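You operate a simulated robot arm through the tools that you are given. There is no shell and no other tool.

You run a simulated robot arm. Do the job below in one go: nothing can be reset, and whatever is moved stays where it is left.

TASK
Screw home the loose pins of the white and blue shackles, then clamp the white one in the vice.
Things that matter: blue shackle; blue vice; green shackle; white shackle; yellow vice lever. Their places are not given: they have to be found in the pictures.

It is judged by the outcome, as a careful person would: the job done as asked, and still so three seconds after it is handed in. It fails if anything else is knocked over, pushed out of place, dropped, spilled or broken.

THE ROBOT
A 7-joint arm with a two-finger parallel gripper, fixed in place. Base frame: the origin is at the foot of the arm, x ahead of it, y to its left, z up. Units: m, rad, N and s.
With the tool pointing down near the work surface it reaches from about 0.24 to 0.62 m from the base axis. Its first joint turns from -1.152 to 1.152 rad. Payload 2.6 kg.
The TCP is the grasp point between the finger pads, 0.03 m short of the fingertips. In the tool frame z runs along the fingers and y along their closing line. Largest opening 0.094 m; finger width 0.028, thickness 0.01; the body of the gripper, 0.05 by 0.096 m, starts 0.055 m behind the TCP.
Orientation is that of the tool frame in the base frame, as [roll, pitch, yaw] about the fixed x, y, z axes, in that order (R = Rz(yaw) Ry(pitch) Rx(roll)). With the fingers straight down and closing along the base's y, the tool's x points along the base's -x, its y along +y and its z along -z.

THE INTERFACE
- The arm moves only by the tool nudge_tool. Its argument "targets" is a list of rows, each a list of 3 entries, a list of its own where there are three numbers: the shift along the tool's x, y, z in m, then the turn, a rotation vector about the tool's x, y, z in rad, then the finger opening in m, from 0 to 0.094. In form: [[[dx, dy, dz], [rx, ry, rz], jaw], ...]. A call has 1 to 20 rows; each row is the pose to reach, as a shift and turn from the pose commanded when the call began, along the tool's axes at that moment. Rows are played at 5 a second. More than 0.05 m and 0.15 rad between two rows, or a gripper value outside its range, and nothing of the call is played. Where a pose cannot be reached the arm comes as near as it can. A force on the tool above 40 N (or 10 N above the force at the start of the call, whichever is more), or a blocked arm, ends the call early, and 0.2 s more pass. The fingers move at their own pace (about 0.072 m/s each) and stop on an object; they squeeze with about 39 N. The grip force told is the motor's: it shows also when the fingers shut on nothing. Time passes only in rows, and 0.2 s behind the last, so rows that repeat a pose let the fingers close. The reply holds the time, the measured pose of the TCP, the force on the tool along the base axes, the opening and the grip force, in the units named above and with some noise, with the torque about the TCP (base axes, N m) and any sound that the robot's microphone picked up, and new pictures: "views" is both (left out), scene, wrist or none.
- Cameras (640 x 400 px; columns grow to the right, rows downward): "scene" is fixed at [0.0034, 0.4134, 0.5605]; the picture's right is [-0.96, -0.28, 0.00], its down [-0.17, 0.57, -0.81] and it looks along [0.23, -0.78, -0.59] (base axes); focal length 311 px, centre (320, 200). "wrist" rides on the gripper at [0.076, 0.014, -0.102] in the tool frame; the picture's right is [-0.18, 0.98, 0.00], its down [-0.75, -0.14, -0.64] and it looks along [-0.63, -0.12, 0.77] (tool axes); focal length 243 px, centre (320, 200).
- point_at(camera, pixels): there is no depth. For up to 12 entries [column, row, z] of the newest picture of that camera ("zoom" is the newest enlarged one), the place [x, y] in the base frame at which the ray of that pixel passes the height z, good to about 0.002 m. It takes no simulated time.
- zoom(camera, box): a new picture of the part [left, top, right, bottom] of that camera's present view, enlarged. It takes no simulated time.
- finish_job(): hands the job in; it is judged then, once.

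Unless the task says otherwise, let go and move clear before handing in.

The tools are called after ">>>" by a JSON object that holds its "name" and its "arguments". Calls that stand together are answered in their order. nudge_tool: Moves the arm, as the interface text tells. Its arguments: {"type":"object","properties":{"targets":{"type":"array","items":{"type":"array"}},"views":{"type":"string","enum":["both","scene","wrist","none"]}},"required":["targets"]} The other tools are called the same way: point_at (camera, pixels) gives the place at which the rays of pixels pass given heights; zoom (camera, box) takes an enlarged picture of a part of a camera's view; finish_job () hands the job in.

At the start:

```text
time: 0.0
position: [0.4217, -0.1565, 0.2593]
orientation: [-3.141, 0.0, 3.14]
contact_force: [-0.2, -0.8, -1.1]
wrist_torque: [-0.02, 0.0, -0.01]
width: 0.0939
finger_force: 0.0
```

scene: 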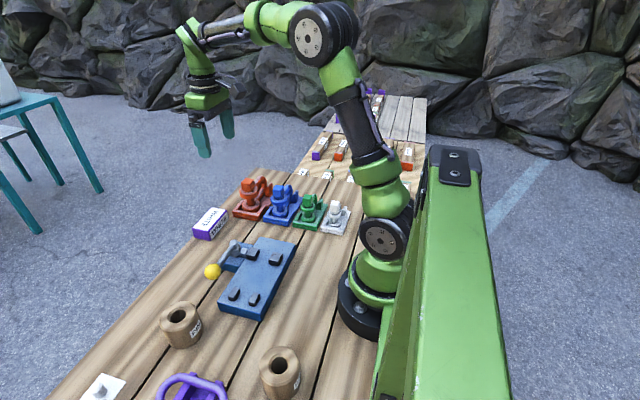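
wrist: 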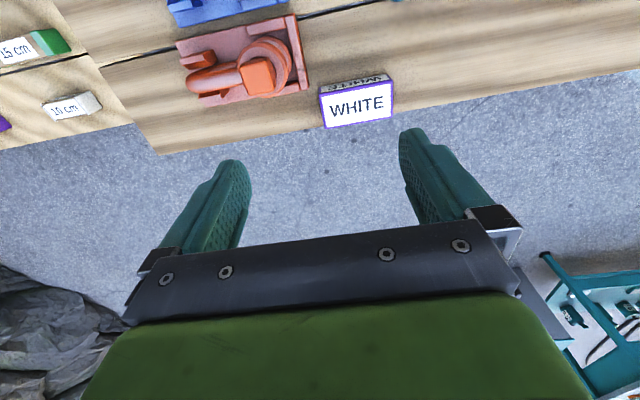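

The scene picture shows four shackles in stands (red, blue, green, white) around pixels (252,200), (283,205), (310,210), (336,215), and the blue vice with a yellow-knobbed lever near (255,270). I'll zoom in on them before moving.

>>> {"name": "zoom", "arguments": {"camera": "scene", "box": [220, 160, 370, 250]}}

>>> {"name": "zoom", "arguments": {"camera": "scene", "box": [180, 220, 320, 330]}}

>>> {"name": "zoom", "arguments": {"camera": "wrist", "box": [140, 0, 420, 140]}}

```text
4.27 times, centred on (295, 205) of scene
```

zoom: 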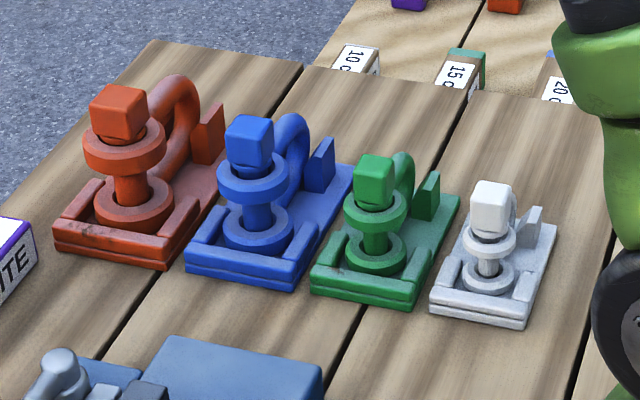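

```text
3.64 times, centred on (250, 275) of scene
```

zoom: 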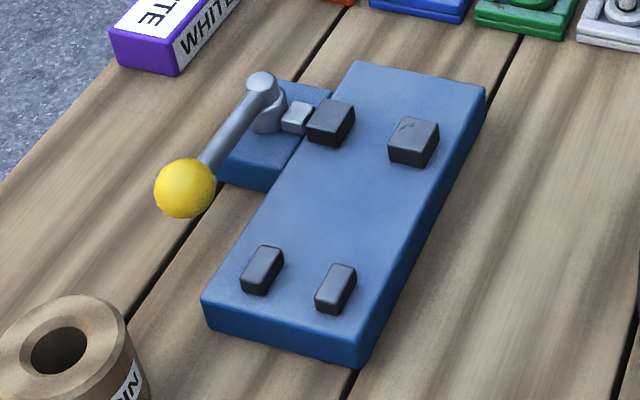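

```text
2.29 times, centred on (280, 70) of wrist
```

zoom: 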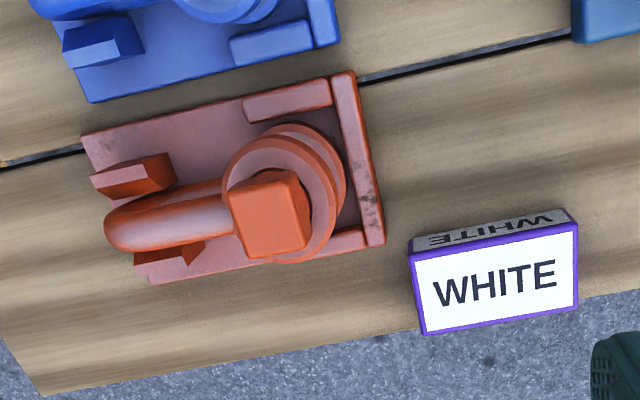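

The four shackles stand with pins vertical, square heads on top, and bows pointing away from the camera. Next I measure the key pixels of the stands, heads and vice at several heights.

>>> {"name": "point_at", "arguments": {"camera": "scene", "pixels": [[335, 205, 0.0], [335, 205, 0.05], [321, 229, 0.0], [343, 236, 0.0], [350, 212, 0.0], [280, 190, 0.0], [280, 190, 0.06], [264, 221, 0.0], [289, 227, 0.0], [212, 271, 0.03], [218, 310, 0.0], [258, 320, 0.0]]}}

>>> {"name": "point_at", "arguments": {"camera": "scene", "pixels": [[297, 247, 0.02], [261, 237, 0.02], [272, 252, 0.03], [295, 258, 0.03], [253, 292, 0.03], [273, 298, 0.03], [238, 245, 0.04], [239, 210, 0.0], [195, 238, 0.0], [180, 325, 0.04], [280, 372, 0.04], [190, 390, 0.02]]}}

```text
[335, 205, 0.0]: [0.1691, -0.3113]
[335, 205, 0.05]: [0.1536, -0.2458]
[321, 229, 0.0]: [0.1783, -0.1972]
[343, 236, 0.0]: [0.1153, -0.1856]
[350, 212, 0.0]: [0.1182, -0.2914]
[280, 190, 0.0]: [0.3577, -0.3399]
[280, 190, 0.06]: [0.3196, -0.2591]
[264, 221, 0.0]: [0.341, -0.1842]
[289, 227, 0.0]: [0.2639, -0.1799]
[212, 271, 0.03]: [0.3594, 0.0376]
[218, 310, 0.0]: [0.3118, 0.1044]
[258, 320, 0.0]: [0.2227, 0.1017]
```

```text
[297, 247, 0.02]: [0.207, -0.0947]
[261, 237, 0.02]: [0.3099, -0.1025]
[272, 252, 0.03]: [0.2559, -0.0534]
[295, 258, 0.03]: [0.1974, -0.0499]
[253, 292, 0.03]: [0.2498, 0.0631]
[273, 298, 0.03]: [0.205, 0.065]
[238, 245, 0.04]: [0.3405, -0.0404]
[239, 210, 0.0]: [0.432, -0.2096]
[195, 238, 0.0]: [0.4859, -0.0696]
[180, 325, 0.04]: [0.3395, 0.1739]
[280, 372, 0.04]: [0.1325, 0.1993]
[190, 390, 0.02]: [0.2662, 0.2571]
```

The table is at z≈0; white is around (0.15,-0.22), blue around (0.31,-0.23), and the vice around (0.25,0). I'll move the camera over the shackles at a safe height to view the pin heads and gaps closely.

>>> {"name": "nudge_tool", "arguments": {"targets": [[[0.04, -0.01, 0.005], [0, 0, 0], 0.094], [[0.08, -0.02, 0.01], [0, 0, 0], 0.094], [[0.12, -0.03, 0.02], [0, 0, 0], 0.094], [[0.16, -0.04, 0.03], [0, 0, 0], 0.094], [[0.2, -0.05, 0.04], [0, 0, 0], 0.094], [[0.2, -0.05, 0.04], [0, 0, 0], 0.094], [[0.2, -0.05, 0.04], [0, 0, 0], 0.094]], "views": "both"}}

```text
time: 1.6
position: [0.2219, -0.2075, 0.2211]
orientation: [-3.141, 0.001, -3.141]
contact_force: [-0.4, -0.5, 0.1]
wrist_torque: [0.03, 0.01, -0.03]
width: 0.094
finger_force: 0.0
```

scene: 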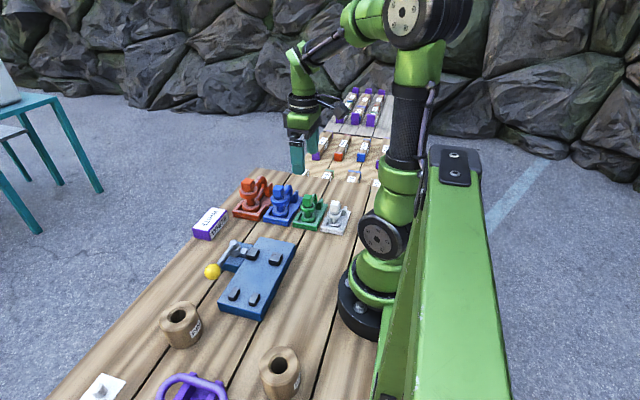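
wrist: 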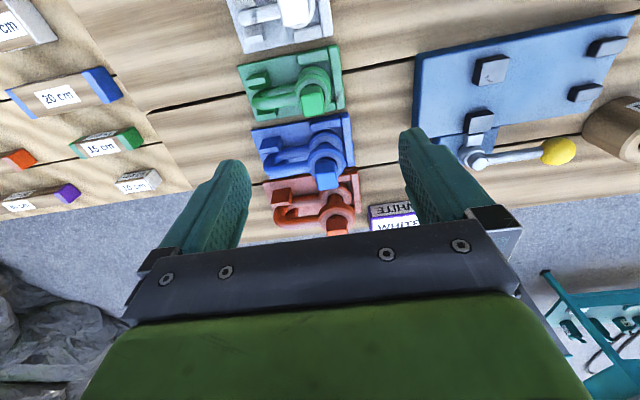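

The wrist picture now shows all four shackles in a column (white top at (285,15), red bottom at (320,205)) plus the vice from above. I'll zoom on those.

>>> {"name": "zoom", "arguments": {"camera": "wrist", "box": [220, 0, 380, 130]}}

>>> {"name": "zoom", "arguments": {"camera": "wrist", "box": [220, 100, 380, 240]}}

>>> {"name": "zoom", "arguments": {"camera": "wrist", "box": [400, 10, 640, 180]}}

>>> {"name": "zoom", "arguments": {"camera": "scene", "box": [290, 180, 360, 240]}}

>>> {"name": "zoom", "arguments": {"camera": "scene", "box": [225, 165, 305, 235]}}

```text
3.08 times, centred on (300, 65) of wrist
```

zoom: 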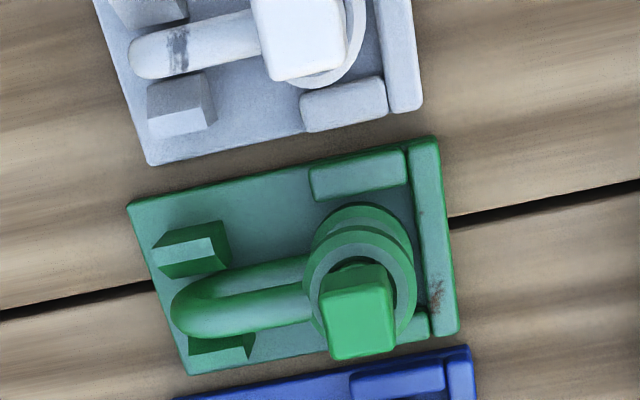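

```text
2.86 times, centred on (300, 170) of wrist
```

zoom: 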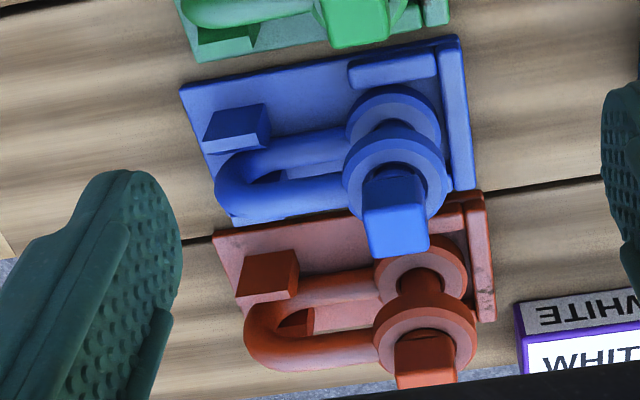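

```text
2.35 times, centred on (520, 95) of wrist
```

zoom: 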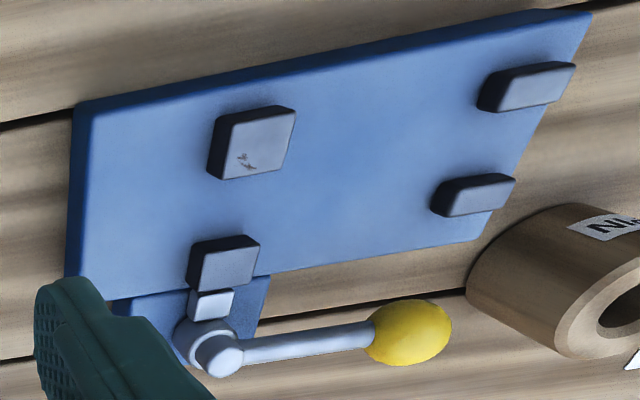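

```text
6.67 times, centred on (325, 210) of scene
```

zoom: 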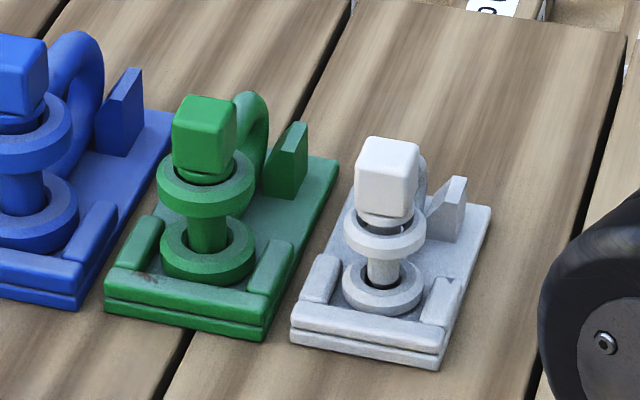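

```text
5.71 times, centred on (265, 200) of scene
```

zoom: 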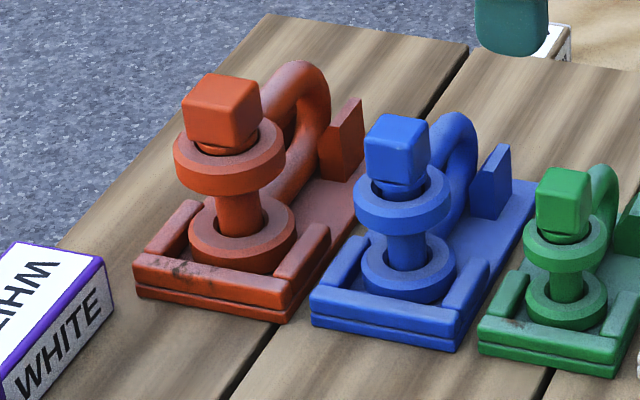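

Pins sit vertically with cube heads; there is a neck gap under the white and blue heads. Now I triangulate the vice and heads using both cameras.

>>> {"name": "point_at", "arguments": {"camera": "wrist", "pixels": [[492.3, 70.3, 0.03], [492.3, 70.3, 0.05], [480.9, 122.7, 0.03], [480.9, 122.7, 0.05], [610.6, 46.9, 0.04], [586.8, 93.7, 0.04], [474, 156.7, 0.04], [474, 156.7, 0.06], [557.4, 151.2, 0.03], [557.4, 151.2, 0.06], [415.7, 54.6, 0.02], [415.7, 54.6, 0.03]]}}

>>> {"name": "point_at", "arguments": {"camera": "scene", "pixels": [[276.4, 256.6, 0.03], [276.4, 256.6, 0.05], [253.0, 252.2, 0.03], [253.0, 252.2, 0.05], [254.7, 297.3, 0.04], [234.6, 292.0, 0.04], [234.1, 242.0, 0.04], [234.1, 242.0, 0.06], [212.9, 271.7, 0.03], [212.9, 271.7, 0.06], [295.9, 244.2, 0.02], [295.9, 244.2, 0.03]]}}

```text
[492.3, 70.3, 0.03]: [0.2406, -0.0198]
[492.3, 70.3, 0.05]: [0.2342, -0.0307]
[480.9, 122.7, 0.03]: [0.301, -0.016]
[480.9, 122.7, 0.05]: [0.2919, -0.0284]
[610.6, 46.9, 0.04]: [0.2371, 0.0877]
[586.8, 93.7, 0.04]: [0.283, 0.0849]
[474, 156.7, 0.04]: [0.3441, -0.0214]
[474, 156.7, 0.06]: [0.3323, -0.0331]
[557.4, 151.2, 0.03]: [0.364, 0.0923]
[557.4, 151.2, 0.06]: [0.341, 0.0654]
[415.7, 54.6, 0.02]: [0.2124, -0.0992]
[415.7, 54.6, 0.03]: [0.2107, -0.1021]
```

```text
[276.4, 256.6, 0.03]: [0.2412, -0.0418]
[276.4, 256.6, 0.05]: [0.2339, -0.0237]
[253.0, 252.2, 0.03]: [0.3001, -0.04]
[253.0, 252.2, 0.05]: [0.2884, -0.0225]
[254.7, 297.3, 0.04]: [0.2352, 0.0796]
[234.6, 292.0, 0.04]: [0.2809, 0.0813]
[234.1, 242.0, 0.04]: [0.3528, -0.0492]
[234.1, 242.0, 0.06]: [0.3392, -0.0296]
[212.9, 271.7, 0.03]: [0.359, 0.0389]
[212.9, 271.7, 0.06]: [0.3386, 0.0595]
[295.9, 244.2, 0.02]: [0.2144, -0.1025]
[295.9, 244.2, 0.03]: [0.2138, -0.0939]
```

Triangulation gives: fixed jaw top ≈(0.236,-0.028,0.045), moving jaw ≈(0.292,-0.026,0.046), lever pivot ≈(0.337,-0.032), knob ≈(0.337,0.062,0.064), plate top ≈0.023. I'll descend 5 cm for a closer look at the blue head.

>>> {"name": "nudge_tool", "arguments": {"targets": [[[0.0, 0.0, 0.025], [0, 0, 0], 0.094], [[0.0, 0.0, 0.05], [0, 0, 0], 0.094], [[0.0, 0.0, 0.05], [0, 0, 0], 0.094]], "views": "wrist"}}

>>> {"name": "zoom", "arguments": {"camera": "wrist", "box": [220, 80, 420, 220]}}

>>> {"name": "zoom", "arguments": {"camera": "wrist", "box": [180, 0, 380, 120]}}

```text
time: 2.4
position: [0.2207, -0.2064, 0.171]
orientation: [-3.141, 0.003, 3.138]
contact_force: [0.3, 0.0, -0.3]
wrist_torque: [-0.01, -0.02, -0.01]
width: 0.0938
finger_force: 0.0
```

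wrist: 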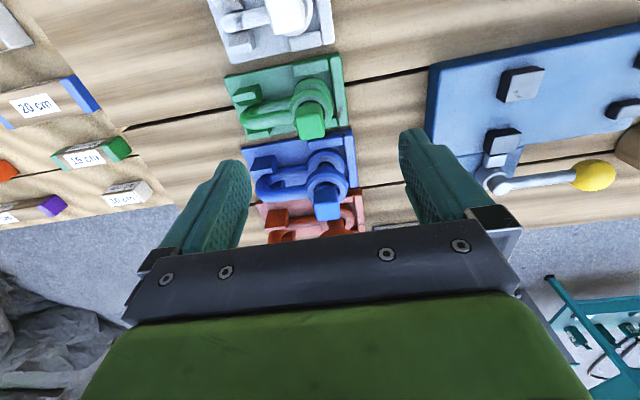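

```text
2.86 times, centred on (320, 150) of wrist
```

zoom: 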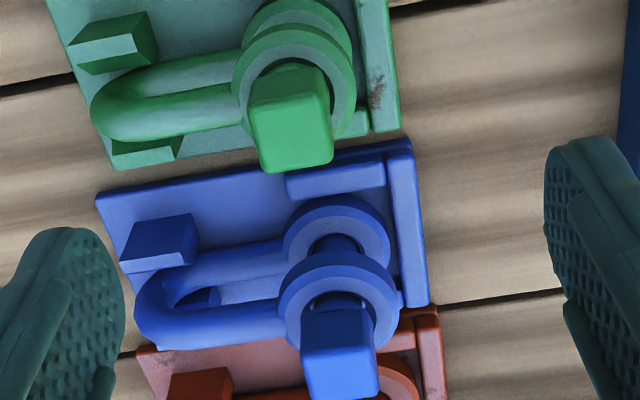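

```text
3.20 times, centred on (280, 60) of wrist
```

zoom: 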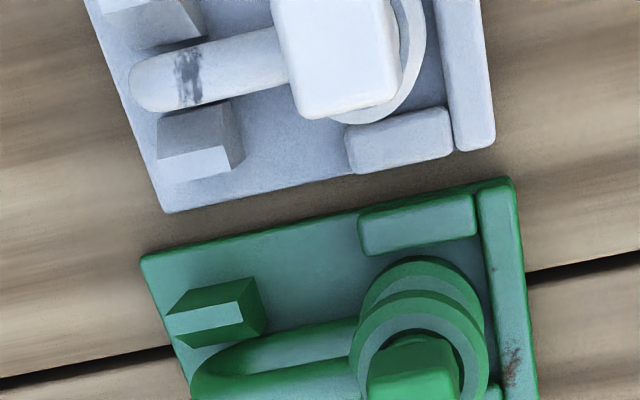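

The blue head's top face is near wrist pixel (328,212), with its side facing the camera at (327,195). I zoom tighter on both cameras to fix head centre, top height and yaw.

>>> {"name": "zoom", "arguments": {"camera": "wrist", "box": [290, 150, 370, 225]}}

>>> {"name": "zoom", "arguments": {"camera": "scene", "box": [260, 178, 308, 226]}}

>>> {"name": "zoom", "arguments": {"camera": "scene", "box": [316, 192, 356, 240]}}

>>> {"name": "zoom", "arguments": {"camera": "scene", "box": [290, 186, 332, 234]}}

```text
5.33 times, centred on (330, 188) of wrist
```

zoom: 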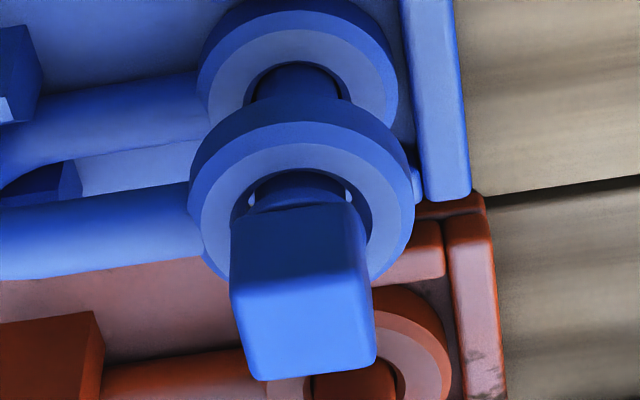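

```text
8.33 times, centred on (284, 202) of scene
```

zoom: 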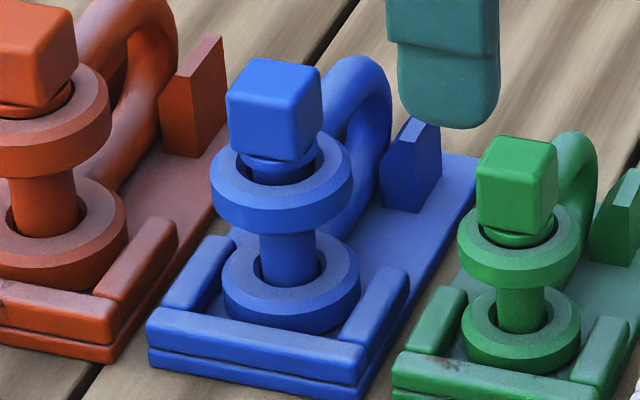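

```text
8.33 times, centred on (336, 216) of scene
```

zoom: 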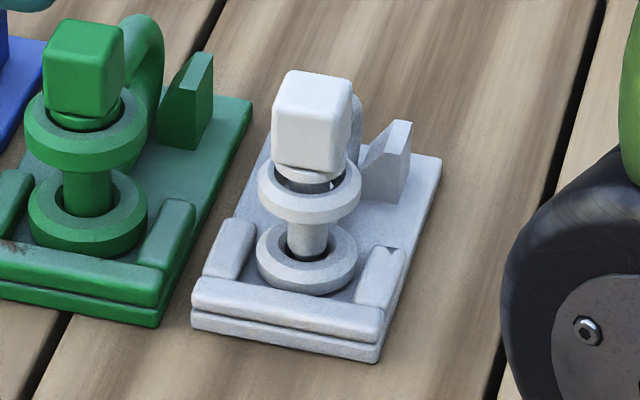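

```text
8.33 times, centred on (311, 210) of scene
```

zoom: 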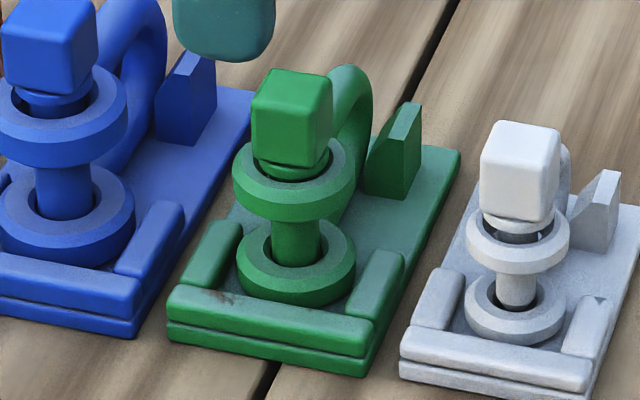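

Now I triangulate the blue head's top face (wrist (327.6,211.5), scene (278.6,187.6)) and also its corners for yaw, plus the white and green heads in the scene view.

>>> {"name": "point_at", "arguments": {"camera": "wrist", "pixels": [[327.6, 211.5, 0.06], [327.6, 211.5, 0.08], [327.6, 211.5, 0.1], [313.5, 204.9, 0.08], [338.4, 201.5, 0.08], [340.7, 218.4, 0.08], [316.9, 221.4, 0.08], [326, 175, 0.03], [326, 175, 0.05]]}}

>>> {"name": "point_at", "arguments": {"camera": "scene", "pixels": [[278.6, 187.6, 0.06], [278.6, 187.6, 0.08], [278.6, 187.6, 0.1], [335.2, 202.4, 0.06], [335.2, 202.4, 0.08], [308.6, 196.2, 0.06], [308.6, 196.2, 0.08]]}}

```text
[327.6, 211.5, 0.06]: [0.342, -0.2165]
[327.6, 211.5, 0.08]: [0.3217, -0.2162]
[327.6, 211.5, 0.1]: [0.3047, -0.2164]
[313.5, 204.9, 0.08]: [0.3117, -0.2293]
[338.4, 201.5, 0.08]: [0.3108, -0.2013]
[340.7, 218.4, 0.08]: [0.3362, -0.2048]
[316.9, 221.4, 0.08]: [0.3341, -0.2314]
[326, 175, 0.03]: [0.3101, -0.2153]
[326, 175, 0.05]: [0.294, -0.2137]
```

```text
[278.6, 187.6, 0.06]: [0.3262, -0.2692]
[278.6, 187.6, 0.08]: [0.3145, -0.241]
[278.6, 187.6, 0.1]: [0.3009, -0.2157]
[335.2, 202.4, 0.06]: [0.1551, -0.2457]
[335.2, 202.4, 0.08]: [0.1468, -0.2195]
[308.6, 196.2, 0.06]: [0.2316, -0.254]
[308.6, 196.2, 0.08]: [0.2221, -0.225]
```

Blue head: centre ≈(0.303,-0.216), top z≈0.0995, about 24 mm cube, nearly axis-aligned. I'll move above it with the jaw partly closed and check centring through the wrist camera.

>>> {"name": "nudge_tool", "arguments": {"targets": [[[-0.04, -0.005, 0.0], [0, 0, 0], 0.07], [[-0.081, -0.01, 0.0], [0, 0, 0], 0.06], [[-0.081, -0.01, 0.02], [0, 0, 0], 0.06], [[-0.081, -0.01, 0.02], [0, 0, 0], 0.06]], "views": "both"}}

>>> {"name": "zoom", "arguments": {"camera": "wrist", "box": [220, 100, 420, 240]}}

>>> {"name": "zoom", "arguments": {"camera": "scene", "box": [240, 150, 330, 220]}}

```text
time: 3.4
position: [0.3019, -0.2179, 0.1507]
orientation: [3.141, 0.0, 3.139]
contact_force: [0.0, -0.1, 0.9]
wrist_torque: [-0.02, -0.01, 0.01]
width: 0.0601
finger_force: 0.1
```

scene: 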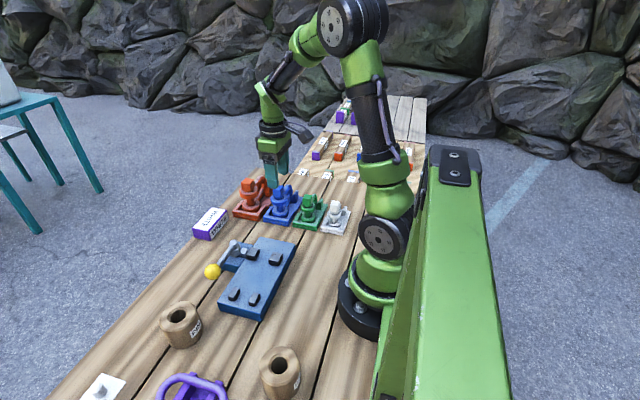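
wrist: 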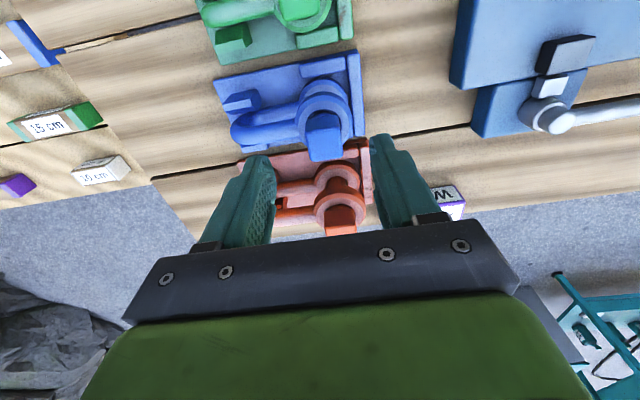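

```text
2.86 times, centred on (320, 170) of wrist
```

zoom: 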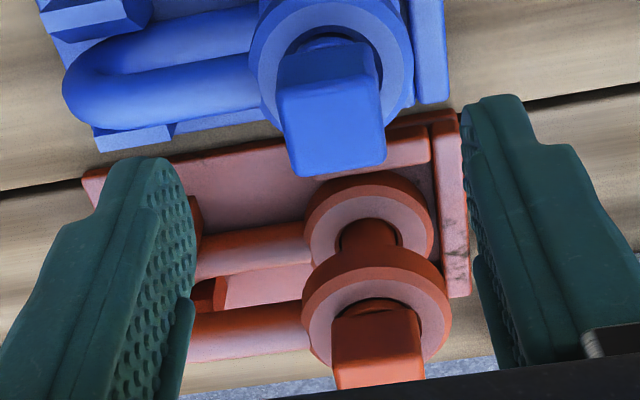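

```text
5.71 times, centred on (285, 185) of scene
```

zoom: 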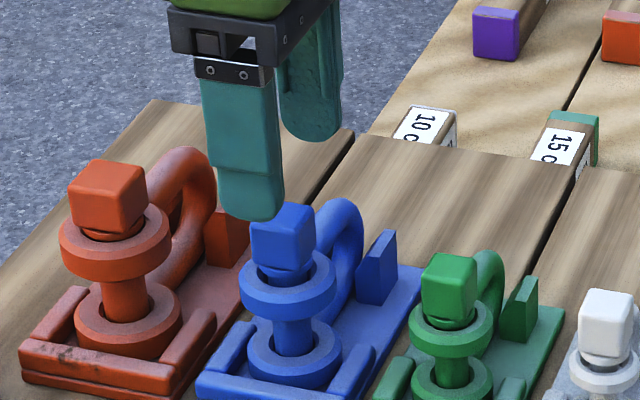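

Blue's head top face is at wrist pixel (324.9,144.8), i.e. above (nearer the base than) the point between the fingers as expected from the height. I re-measure its centre and corners at z≈0.1.

>>> {"name": "point_at", "arguments": {"camera": "wrist", "pixels": [[324.9, 144.8, 0.095], [324.9, 144.8, 0.1], [324.9, 144.8, 0.105], [306.7, 134.3, 0.1], [340.3, 128.0, 0.1], [342.7, 155.3, 0.1], [310.6, 161.3, 0.1]]}}

>>> {"name": "point_at", "arguments": {"camera": "zoom", "pixels": [[282, 215, 0.095], [282, 215, 0.1], [282, 215, 0.105], [290, 290, 0.05], [290, 290, 0.06]]}}

```text
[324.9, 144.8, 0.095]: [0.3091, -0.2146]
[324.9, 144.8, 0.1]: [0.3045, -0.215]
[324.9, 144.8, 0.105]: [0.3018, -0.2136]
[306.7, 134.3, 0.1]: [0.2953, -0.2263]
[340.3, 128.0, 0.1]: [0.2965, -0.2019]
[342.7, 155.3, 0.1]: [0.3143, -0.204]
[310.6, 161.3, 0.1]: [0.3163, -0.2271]
```

```text
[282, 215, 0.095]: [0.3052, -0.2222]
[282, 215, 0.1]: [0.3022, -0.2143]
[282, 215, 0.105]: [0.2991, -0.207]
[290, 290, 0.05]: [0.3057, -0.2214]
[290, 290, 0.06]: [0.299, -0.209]
```

Blue head centre is refined to (0.304,-0.215), top z 0.100, edges parallel to the base axes. I descend straight with a 5 cm opening so the fingertips stop at about z=0.078, above the upper eye.

>>> {"name": "nudge_tool", "arguments": {"targets": [[[-0.002, 0.002, 0.0], [0, 0, 0], 0.05], [[-0.002, 0.002, 0.015], [0, 0, 0], 0.05], [[-0.002, 0.002, 0.03], [0, 0, 0], 0.05], [[-0.002, 0.002, 0.041], [0, 0, 0], 0.05], [[-0.002, 0.002, 0.041], [0, 0, 0], 0.05]], "views": "both"}}

>>> {"name": "zoom", "arguments": {"camera": "wrist", "box": [220, 100, 420, 240]}}

>>> {"name": "zoom", "arguments": {"camera": "scene", "box": [250, 165, 320, 225]}}

```text
time: 4.6
position: [0.3041, -0.2161, 0.1077]
orientation: [-3.14, 0.0, 3.14]
contact_force: [0.0, -0.3, 0.3]
wrist_torque: [0.03, 0.01, -0.04]
width: 0.0502
finger_force: 0.0
```

scene: 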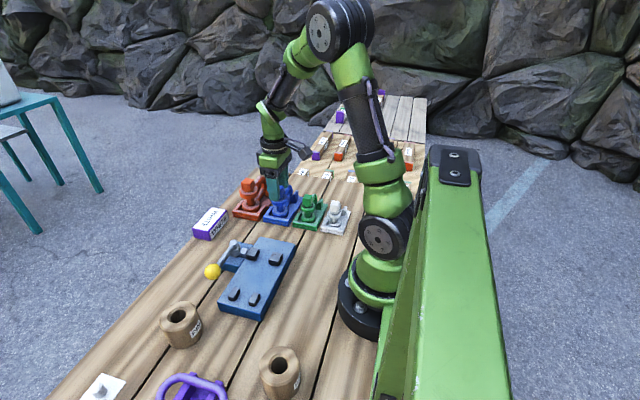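
wrist: 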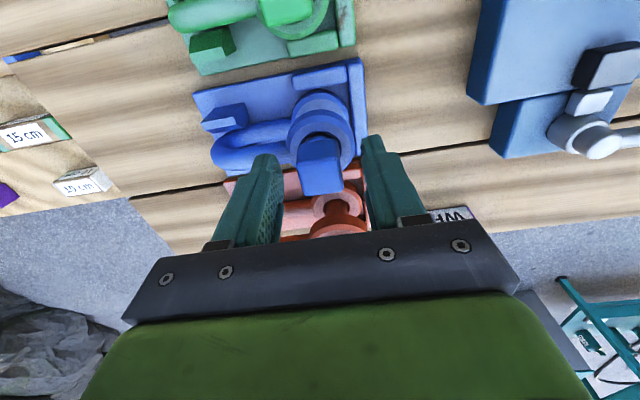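

```text
2.86 times, centred on (320, 170) of wrist
```

zoom: 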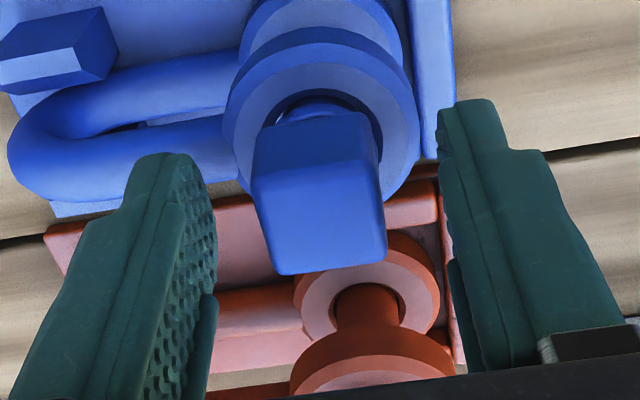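

```text
6.67 times, centred on (285, 195) of scene
```

zoom: 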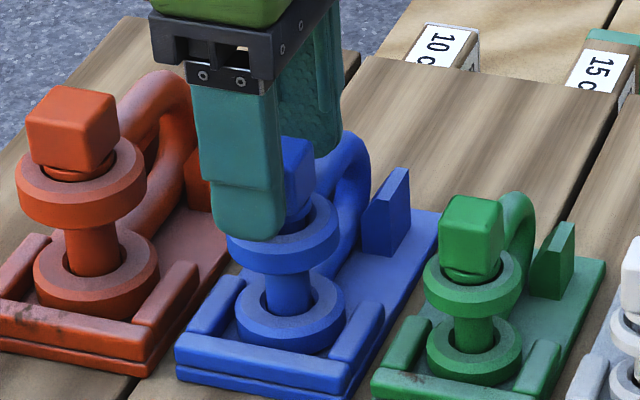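

The head sits between the fingers (top face around wrist (320.7,176)). Quick centring check before closing.

>>> {"name": "point_at", "arguments": {"camera": "wrist", "pixels": [[320.7, 175.9, 0.1], [297.3, 163, 0.1], [339.2, 156, 0.1], [343.4, 189.2, 0.1], [303.2, 195.2, 0.1], [270, 155, 0.08], [372, 137, 0.08]]}}

```text
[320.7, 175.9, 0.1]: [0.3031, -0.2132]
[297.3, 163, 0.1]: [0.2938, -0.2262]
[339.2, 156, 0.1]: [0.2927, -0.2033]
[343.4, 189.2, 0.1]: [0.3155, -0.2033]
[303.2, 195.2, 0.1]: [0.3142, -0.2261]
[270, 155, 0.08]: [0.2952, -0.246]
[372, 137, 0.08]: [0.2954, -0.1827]
```

Head centre (0.304,-0.2147) matches the TCP and the yaw is ~0. I close on the head.

>>> {"name": "nudge_tool", "arguments": {"targets": [[[0.0, 0.0007, 0.0], [0, 0, 0], 0.03], [[0.0, 0.0007, 0.0], [0, 0, 0], 0.0], [[0.0, 0.0007, 0.0], [0, 0, 0], 0.0], [[0.0, 0.0007, 0.0], [0, 0, 0], 0.0]], "views": "both"}}

```text
time: 5.6
position: [0.3041, -0.2147, 0.1077]
orientation: [3.141, -0.001, 3.138]
contact_force: [0.8, -1.7, 0.2]
wrist_torque: [-0.1, -0.02, 0.0]
width: 0.0238
finger_force: 39.3
```

scene: 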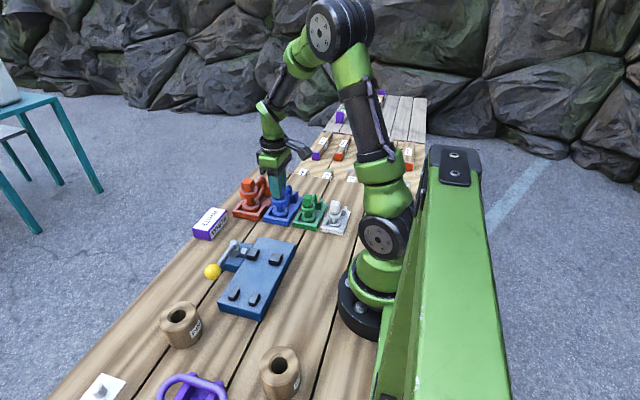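
wrist: 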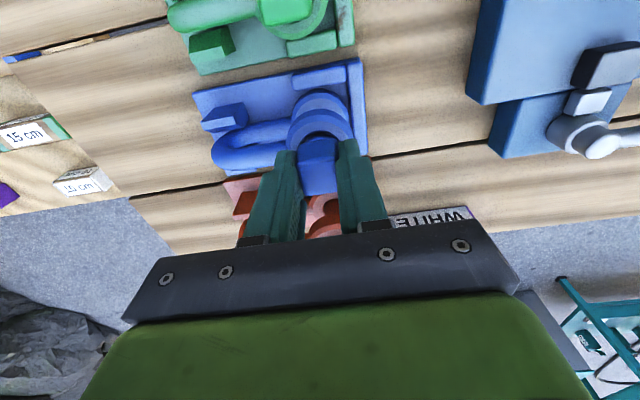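

Grip is firm (23.8 mm, 39 N). I try a first clockwise turn (seen from above, +rz in the tool frame) of 0.45 rad and watch torque and vertical force.

>>> {"name": "nudge_tool", "arguments": {"targets": [[[0, 0, 0], [0, 0, 0.1], 0.0], [[0, 0, 0], [0, 0, 0.2], 0.0], [[0, 0, 0], [0, 0, 0.3], 0.0], [[0, 0, 0], [0, 0, 0.45], 0.0], [[0, 0, 0], [0, 0, 0.45], 0.0]], "views": "both"}}

>>> {"name": "zoom", "arguments": {"camera": "scene", "box": [250, 165, 320, 225]}}

```text
time: 6.8
position: [0.3048, -0.2143, 0.1092]
orientation: [3.141, 0.0, 2.69]
contact_force: [0.2, -1.2, -0.3]
wrist_torque: [-0.09, -0.12, -0.04]
width: 0.0239
finger_force: 39.2
```

scene: 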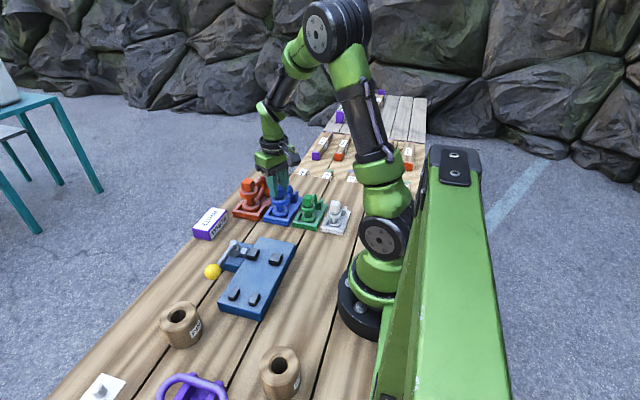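
wrist: 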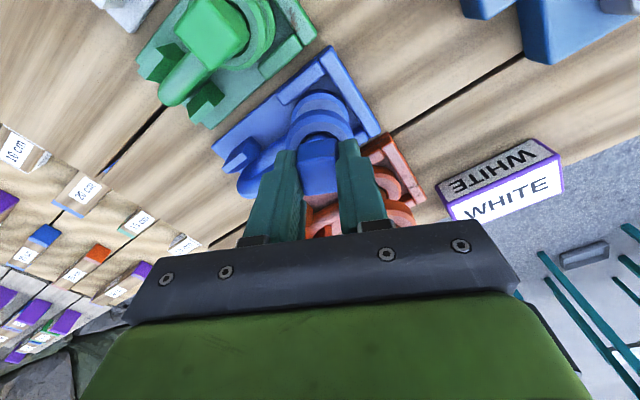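

```text
6.67 times, centred on (285, 195) of scene
```

zoom: 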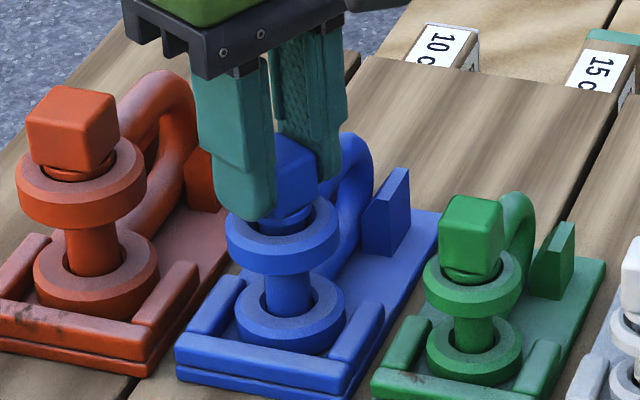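

Torque stays near zero and the stand has not moved, so the pin is turning. I continue clockwise another 1.05 rad and watch the vertical force for the thread's direction.

>>> {"name": "nudge_tool", "arguments": {"targets": [[[0, 0, 0], [0, 0, 0.15], 0.0], [[0, 0, 0], [0, 0, 0.3], 0.0], [[0, 0, 0], [0, 0, 0.45], 0.0], [[0, 0, 0], [0, 0, 0.6], 0.0], [[0, 0, 0], [0, 0, 0.75], 0.0], [[0, 0, 0], [0, 0, 0.9], 0.0], [[0, 0, 0], [0, 0, 1.05], 0.0], [[0, 0, 0], [0, 0, 1.05], 0.0]], "views": "both"}}

>>> {"name": "zoom", "arguments": {"camera": "scene", "box": [250, 165, 320, 225]}}

>>> {"name": "zoom", "arguments": {"camera": "wrist", "box": [220, 80, 420, 220]}}

```text
time: 8.6
position: [0.3044, -0.2143, 0.1076]
orientation: [-3.141, -0.001, 1.639]
contact_force: [-0.6, 2.2, 0.0]
wrist_torque: [0.08, 0.02, 0.0]
width: 0.0243
finger_force: 39.2
```

scene: 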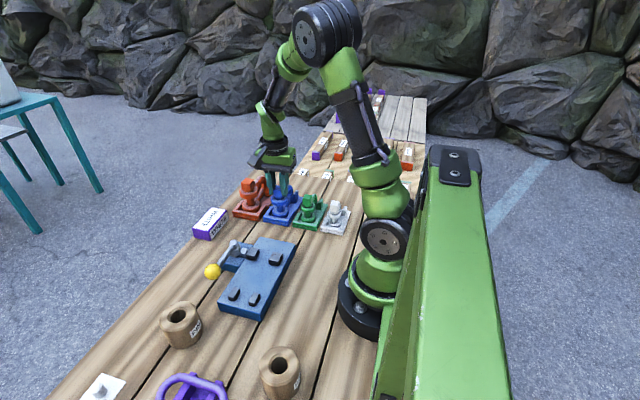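
wrist: 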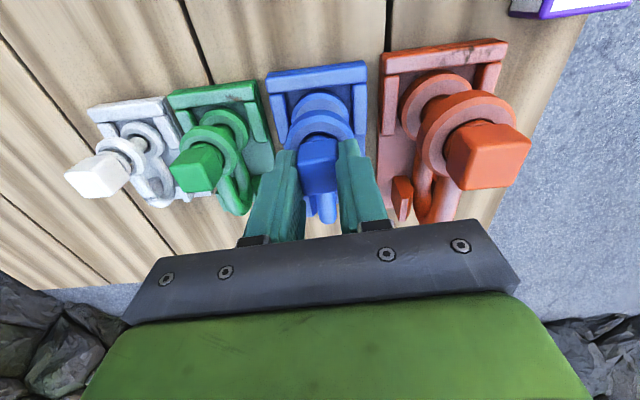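

```text
6.67 times, centred on (285, 195) of scene
```

zoom: 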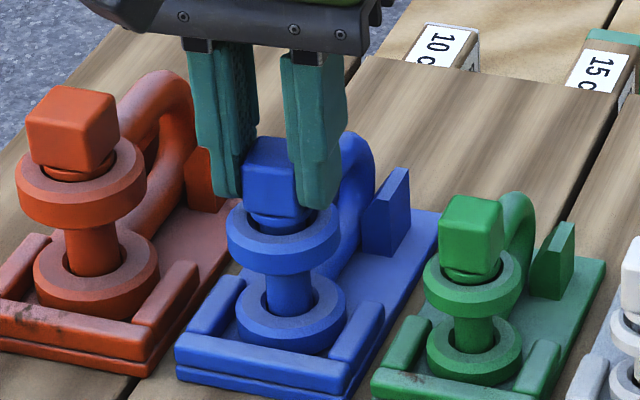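

```text
2.86 times, centred on (320, 150) of wrist
```

zoom: 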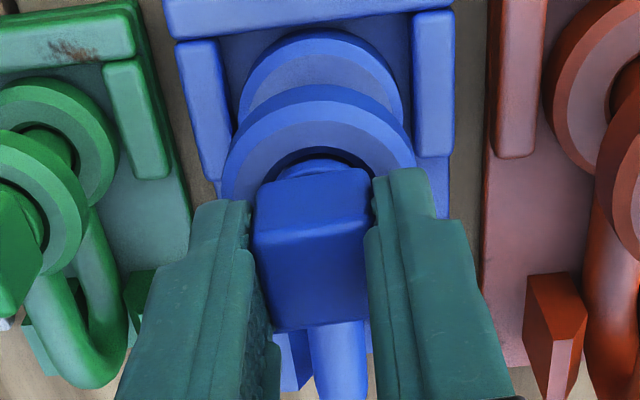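

The head turned with the fingers by 90° in total with no resisting torque. I continue clockwise another 1.5 rad.

>>> {"name": "nudge_tool", "arguments": {"targets": [[[0, 0, 0], [0, 0, 0.15], 0.0], [[0, 0, 0], [0, 0, 0.3], 0.0], [[0, 0, 0], [0, 0, 0.45], 0.0], [[0, 0, 0], [0, 0, 0.6], 0.0], [[0, 0, 0], [0, 0, 0.75], 0.0], [[0, 0, 0], [0, 0, 0.9], 0.0], [[0, 0, 0], [0, 0, 1.05], 0.0], [[0, 0, 0], [0, 0, 1.2], 0.0], [[0, 0, 0], [0, 0, 1.35], 0.0], [[0, 0, 0], [0, 0, 1.5], 0.0], [[0, 0, 0], [0, 0, 1.5], 0.0]], "views": "both"}}

>>> {"name": "zoom", "arguments": {"camera": "scene", "box": [250, 165, 320, 225]}}

>>> {"name": "zoom", "arguments": {"camera": "wrist", "box": [220, 80, 420, 220]}}

```text
time: 11.0
position: [0.3037, -0.214, 0.1081]
orientation: [-3.141, 0.0, 0.137]
contact_force: [-0.7, 0.3, -4.0]
wrist_torque: [0.09, -0.05, 0.01]
width: 0.0241
finger_force: 39.2
```

scene: 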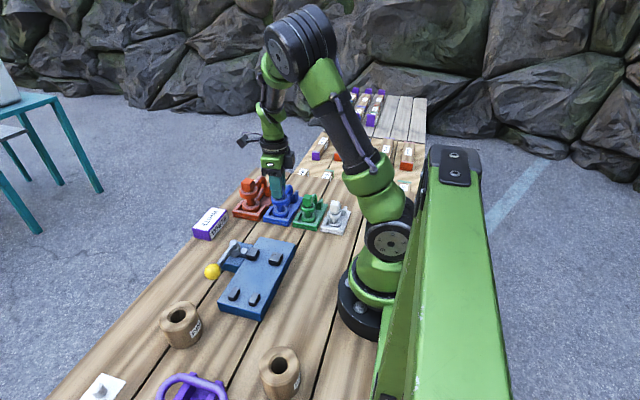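
wrist: 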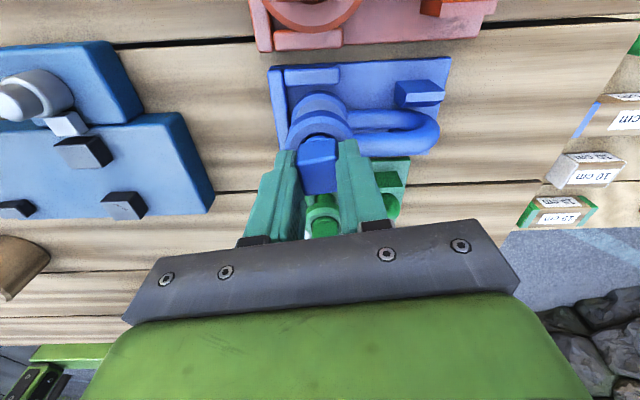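

```text
6.67 times, centred on (285, 195) of scene
```

zoom: 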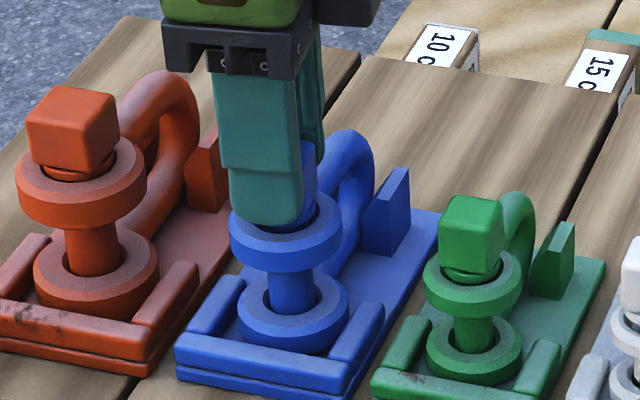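

```text
2.86 times, centred on (320, 150) of wrist
```

zoom: 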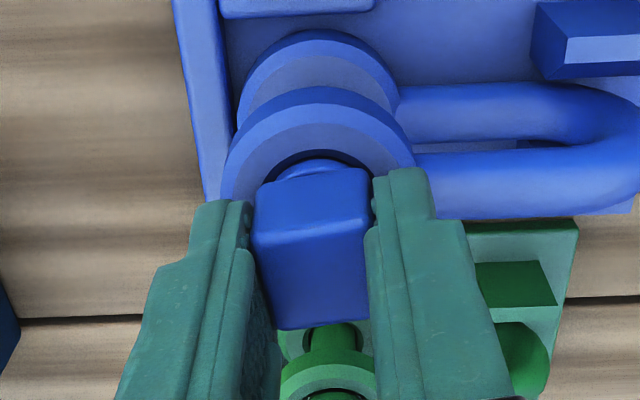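

The vertical force is now −4 N and the blue eyes rose a hair in the scene picture (upper eye right edge from about row 235 to 225 in the zoom), so turning clockwise draws pin and shackle together: the right direction. I lower the tool slightly to keep the shackle seated in its stand.

>>> {"name": "nudge_tool", "arguments": {"targets": [[[0, 0, 0.001], [0, 0, 0], 0.0], [[0, 0, 0.002], [0, 0, 0], 0.0], [[0, 0, 0.002], [0, 0, 0], 0.0]], "views": "none"}}

>>> {"name": "zoom", "arguments": {"camera": "scene", "box": [250, 165, 320, 225]}}

```text
time: 11.8
position: [0.3044, -0.2138, 0.1055]
orientation: [-3.14, 0.001, 0.141]
contact_force: [-0.1, 0.7, -0.6]
wrist_torque: [-0.01, 0.0, 0.03]
width: 0.0242
finger_force: 39.1
```

```text
6.67 times, centred on (285, 195) of scene
```

zoom: 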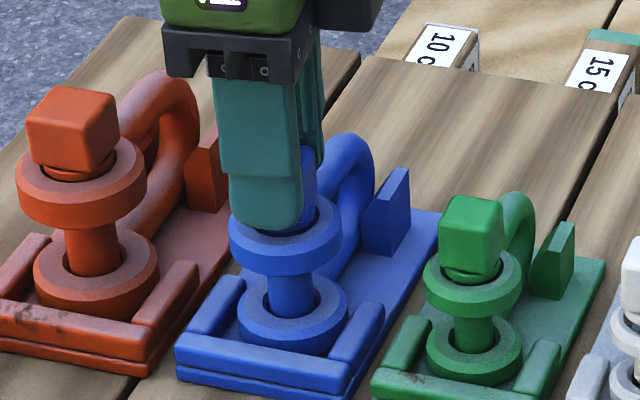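

Lowering 2 mm relaxed the pull to −0.6 N and the eye is back down. I continue clockwise in a modest step, following down slightly, and watch for the wrist joint's limit.

>>> {"name": "nudge_tool", "arguments": {"targets": [[[0, 0, 0.0001], [0, 0, 0.12], 0.0], [[0, 0, 0.0002], [0, 0, 0.24], 0.0], [[0, 0, 0.0003], [0, 0, 0.36], 0.0], [[0, 0, 0.0003], [0, 0, 0.36], 0.0]], "views": "none"}}

```text
time: 12.8
position: [0.3049, -0.2144, 0.1062]
orientation: [3.141, -0.004, -0.218]
contact_force: [15.3, -5.7, -2.9]
wrist_torque: [0.19, -1.12, 1.17]
width: 0.0263
finger_force: 39.4
```

Torque jumped to 1.17 N·m and the opening widened to 26.3 mm, so the pin resists now – probably seated. I check the pictures.

>>> {"name": "zoom", "arguments": {"camera": "scene", "box": [250, 165, 320, 225]}}

>>> {"name": "zoom", "arguments": {"camera": "wrist", "box": [220, 80, 420, 220]}}

```text
6.67 times, centred on (285, 195) of scene
```

zoom: 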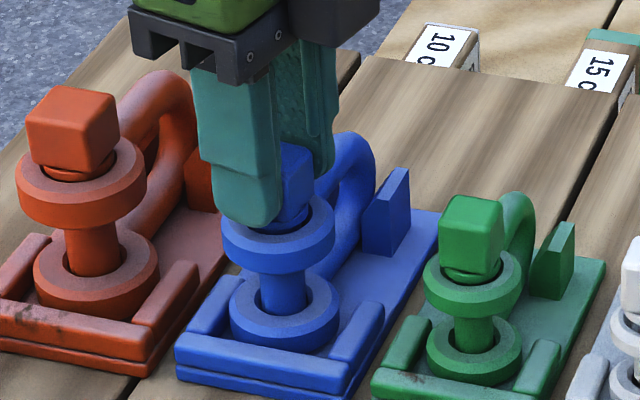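

```text
2.86 times, centred on (320, 150) of wrist
```

zoom: 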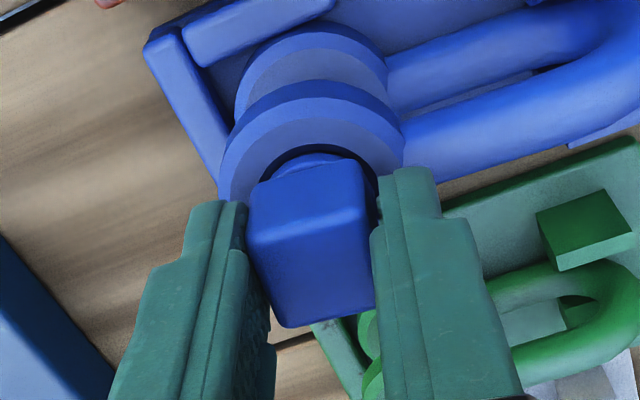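

The head has stopped while the fingers lead it by about 0.1 rad: the pin is seated against the eye. I rotate back 0.1 rad to relieve the strain (without unscrewing), then open.

>>> {"name": "nudge_tool", "arguments": {"targets": [[[0, 0, 0], [0, 0, -0.05], 0.0], [[0, 0, 0], [0, 0, -0.1], 0.0], [[0, 0, 0], [0, 0, -0.1], 0.0]], "views": "none"}}

```text
time: 13.6
position: [0.3037, -0.2142, 0.1064]
orientation: [-3.142, 0.004, -0.119]
contact_force: [3.7, 0.3, -0.7]
wrist_torque: [0.24, -0.08, 0.52]
width: 0.0255
finger_force: 39.3
```

Torque fell to 0.5 N·m with the head still lagging in the jaws. I open gently and look at the head against the eye.

>>> {"name": "nudge_tool", "arguments": {"targets": [[[0, 0, 0], [0, 0, 0], 0.035], [[0, 0, 0], [0, 0, 0], 0.045], [[0, 0, 0], [0, 0, 0], 0.045], [[0, 0, -0.02], [0, 0, 0], 0.045], [[0, 0, -0.04], [0, 0, 0], 0.045], [[0, 0, -0.04], [0, 0, 0], 0.045]], "views": "both"}}

>>> {"name": "zoom", "arguments": {"camera": "scene", "box": [250, 165, 320, 225]}}

>>> {"name": "zoom", "arguments": {"camera": "wrist", "box": [220, 60, 420, 200]}}

```text
time: 15.0
position: [0.3039, -0.2133, 0.1473]
orientation: [3.141, -0.001, -0.119]
contact_force: [0.8, 0.1, 0.2]
wrist_torque: [-0.02, 0.02, -0.01]
width: 0.0449
finger_force: 0.0
```

scene: 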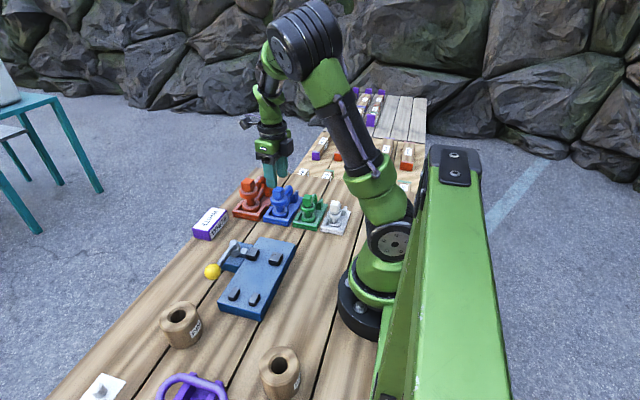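
wrist: 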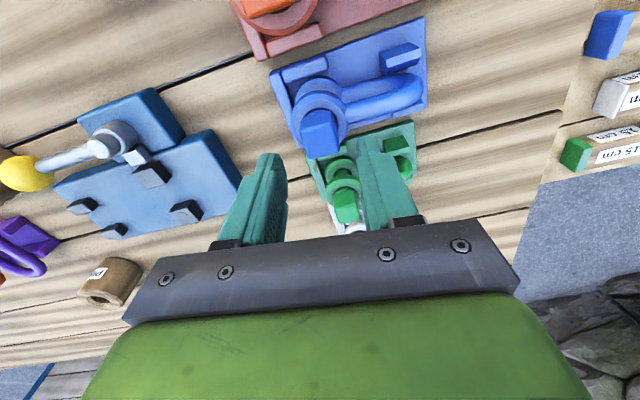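

```text
6.67 times, centred on (285, 195) of scene
```

zoom: 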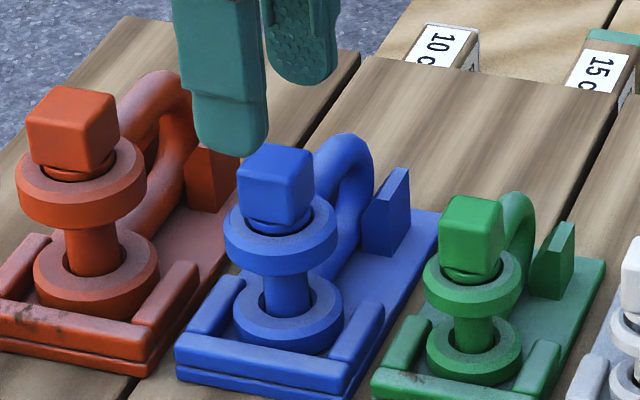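

```text
2.86 times, centred on (320, 130) of wrist
```

zoom: 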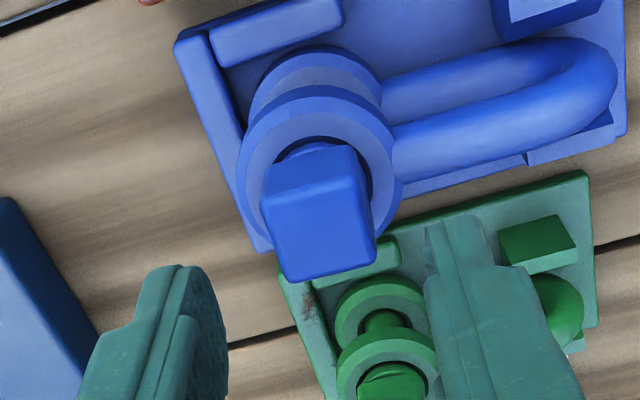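

Blue's collar now sits down in its eye like red's and green's. Next I slide toward white, still viewing from the +x side, at safe height, for a look at its head.

>>> {"name": "nudge_tool", "arguments": {"targets": [[[-0.03, 0.004, -0.01], [0, 0, 0], 0.06], [[-0.06, 0.008, -0.01], [0, 0, 0], 0.06], [[-0.078, 0.011, -0.01], [0, 0, 0], 0.06], [[-0.078, 0.011, -0.01], [0, 0, 0], 0.06]], "views": "both"}}

>>> {"name": "zoom", "arguments": {"camera": "wrist", "box": [220, 80, 420, 220]}}

>>> {"name": "zoom", "arguments": {"camera": "scene", "box": [316, 192, 356, 240]}}

```text
time: 16.0
position: [0.2254, -0.2161, 0.1577]
orientation: [3.141, 0.001, -0.121]
contact_force: [0.4, -0.5, 0.1]
wrist_torque: [0.02, 0.0, -0.01]
width: 0.0599
finger_force: 0.3
```

scene: 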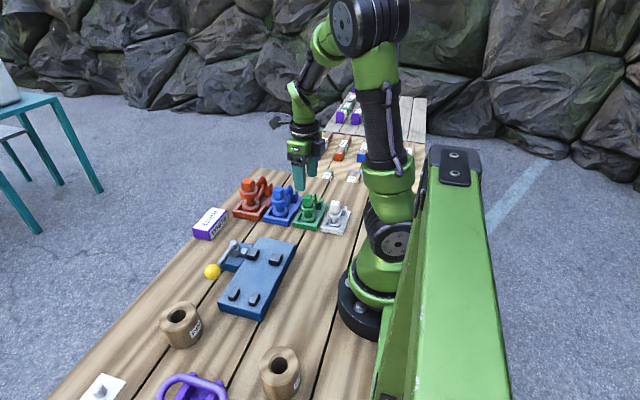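
wrist: 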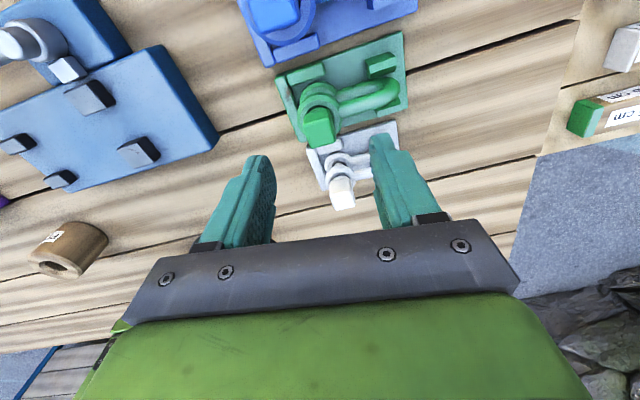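

```text
2.86 times, centred on (320, 150) of wrist
```

zoom: 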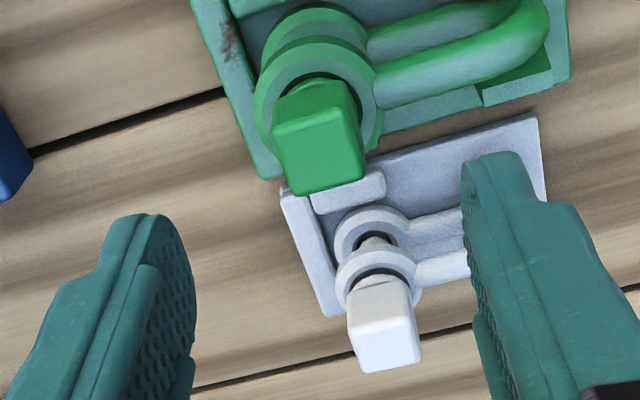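

```text
8.33 times, centred on (336, 216) of scene
```

zoom: 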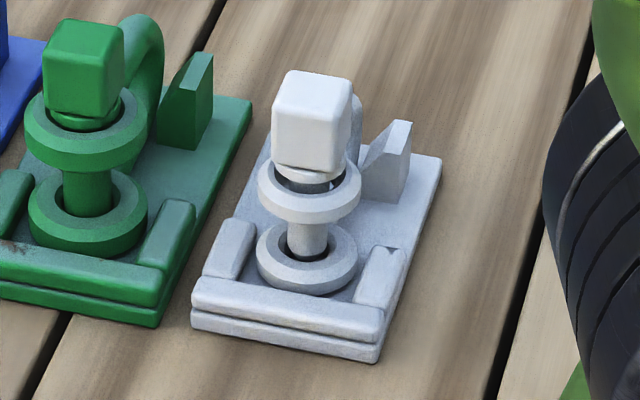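

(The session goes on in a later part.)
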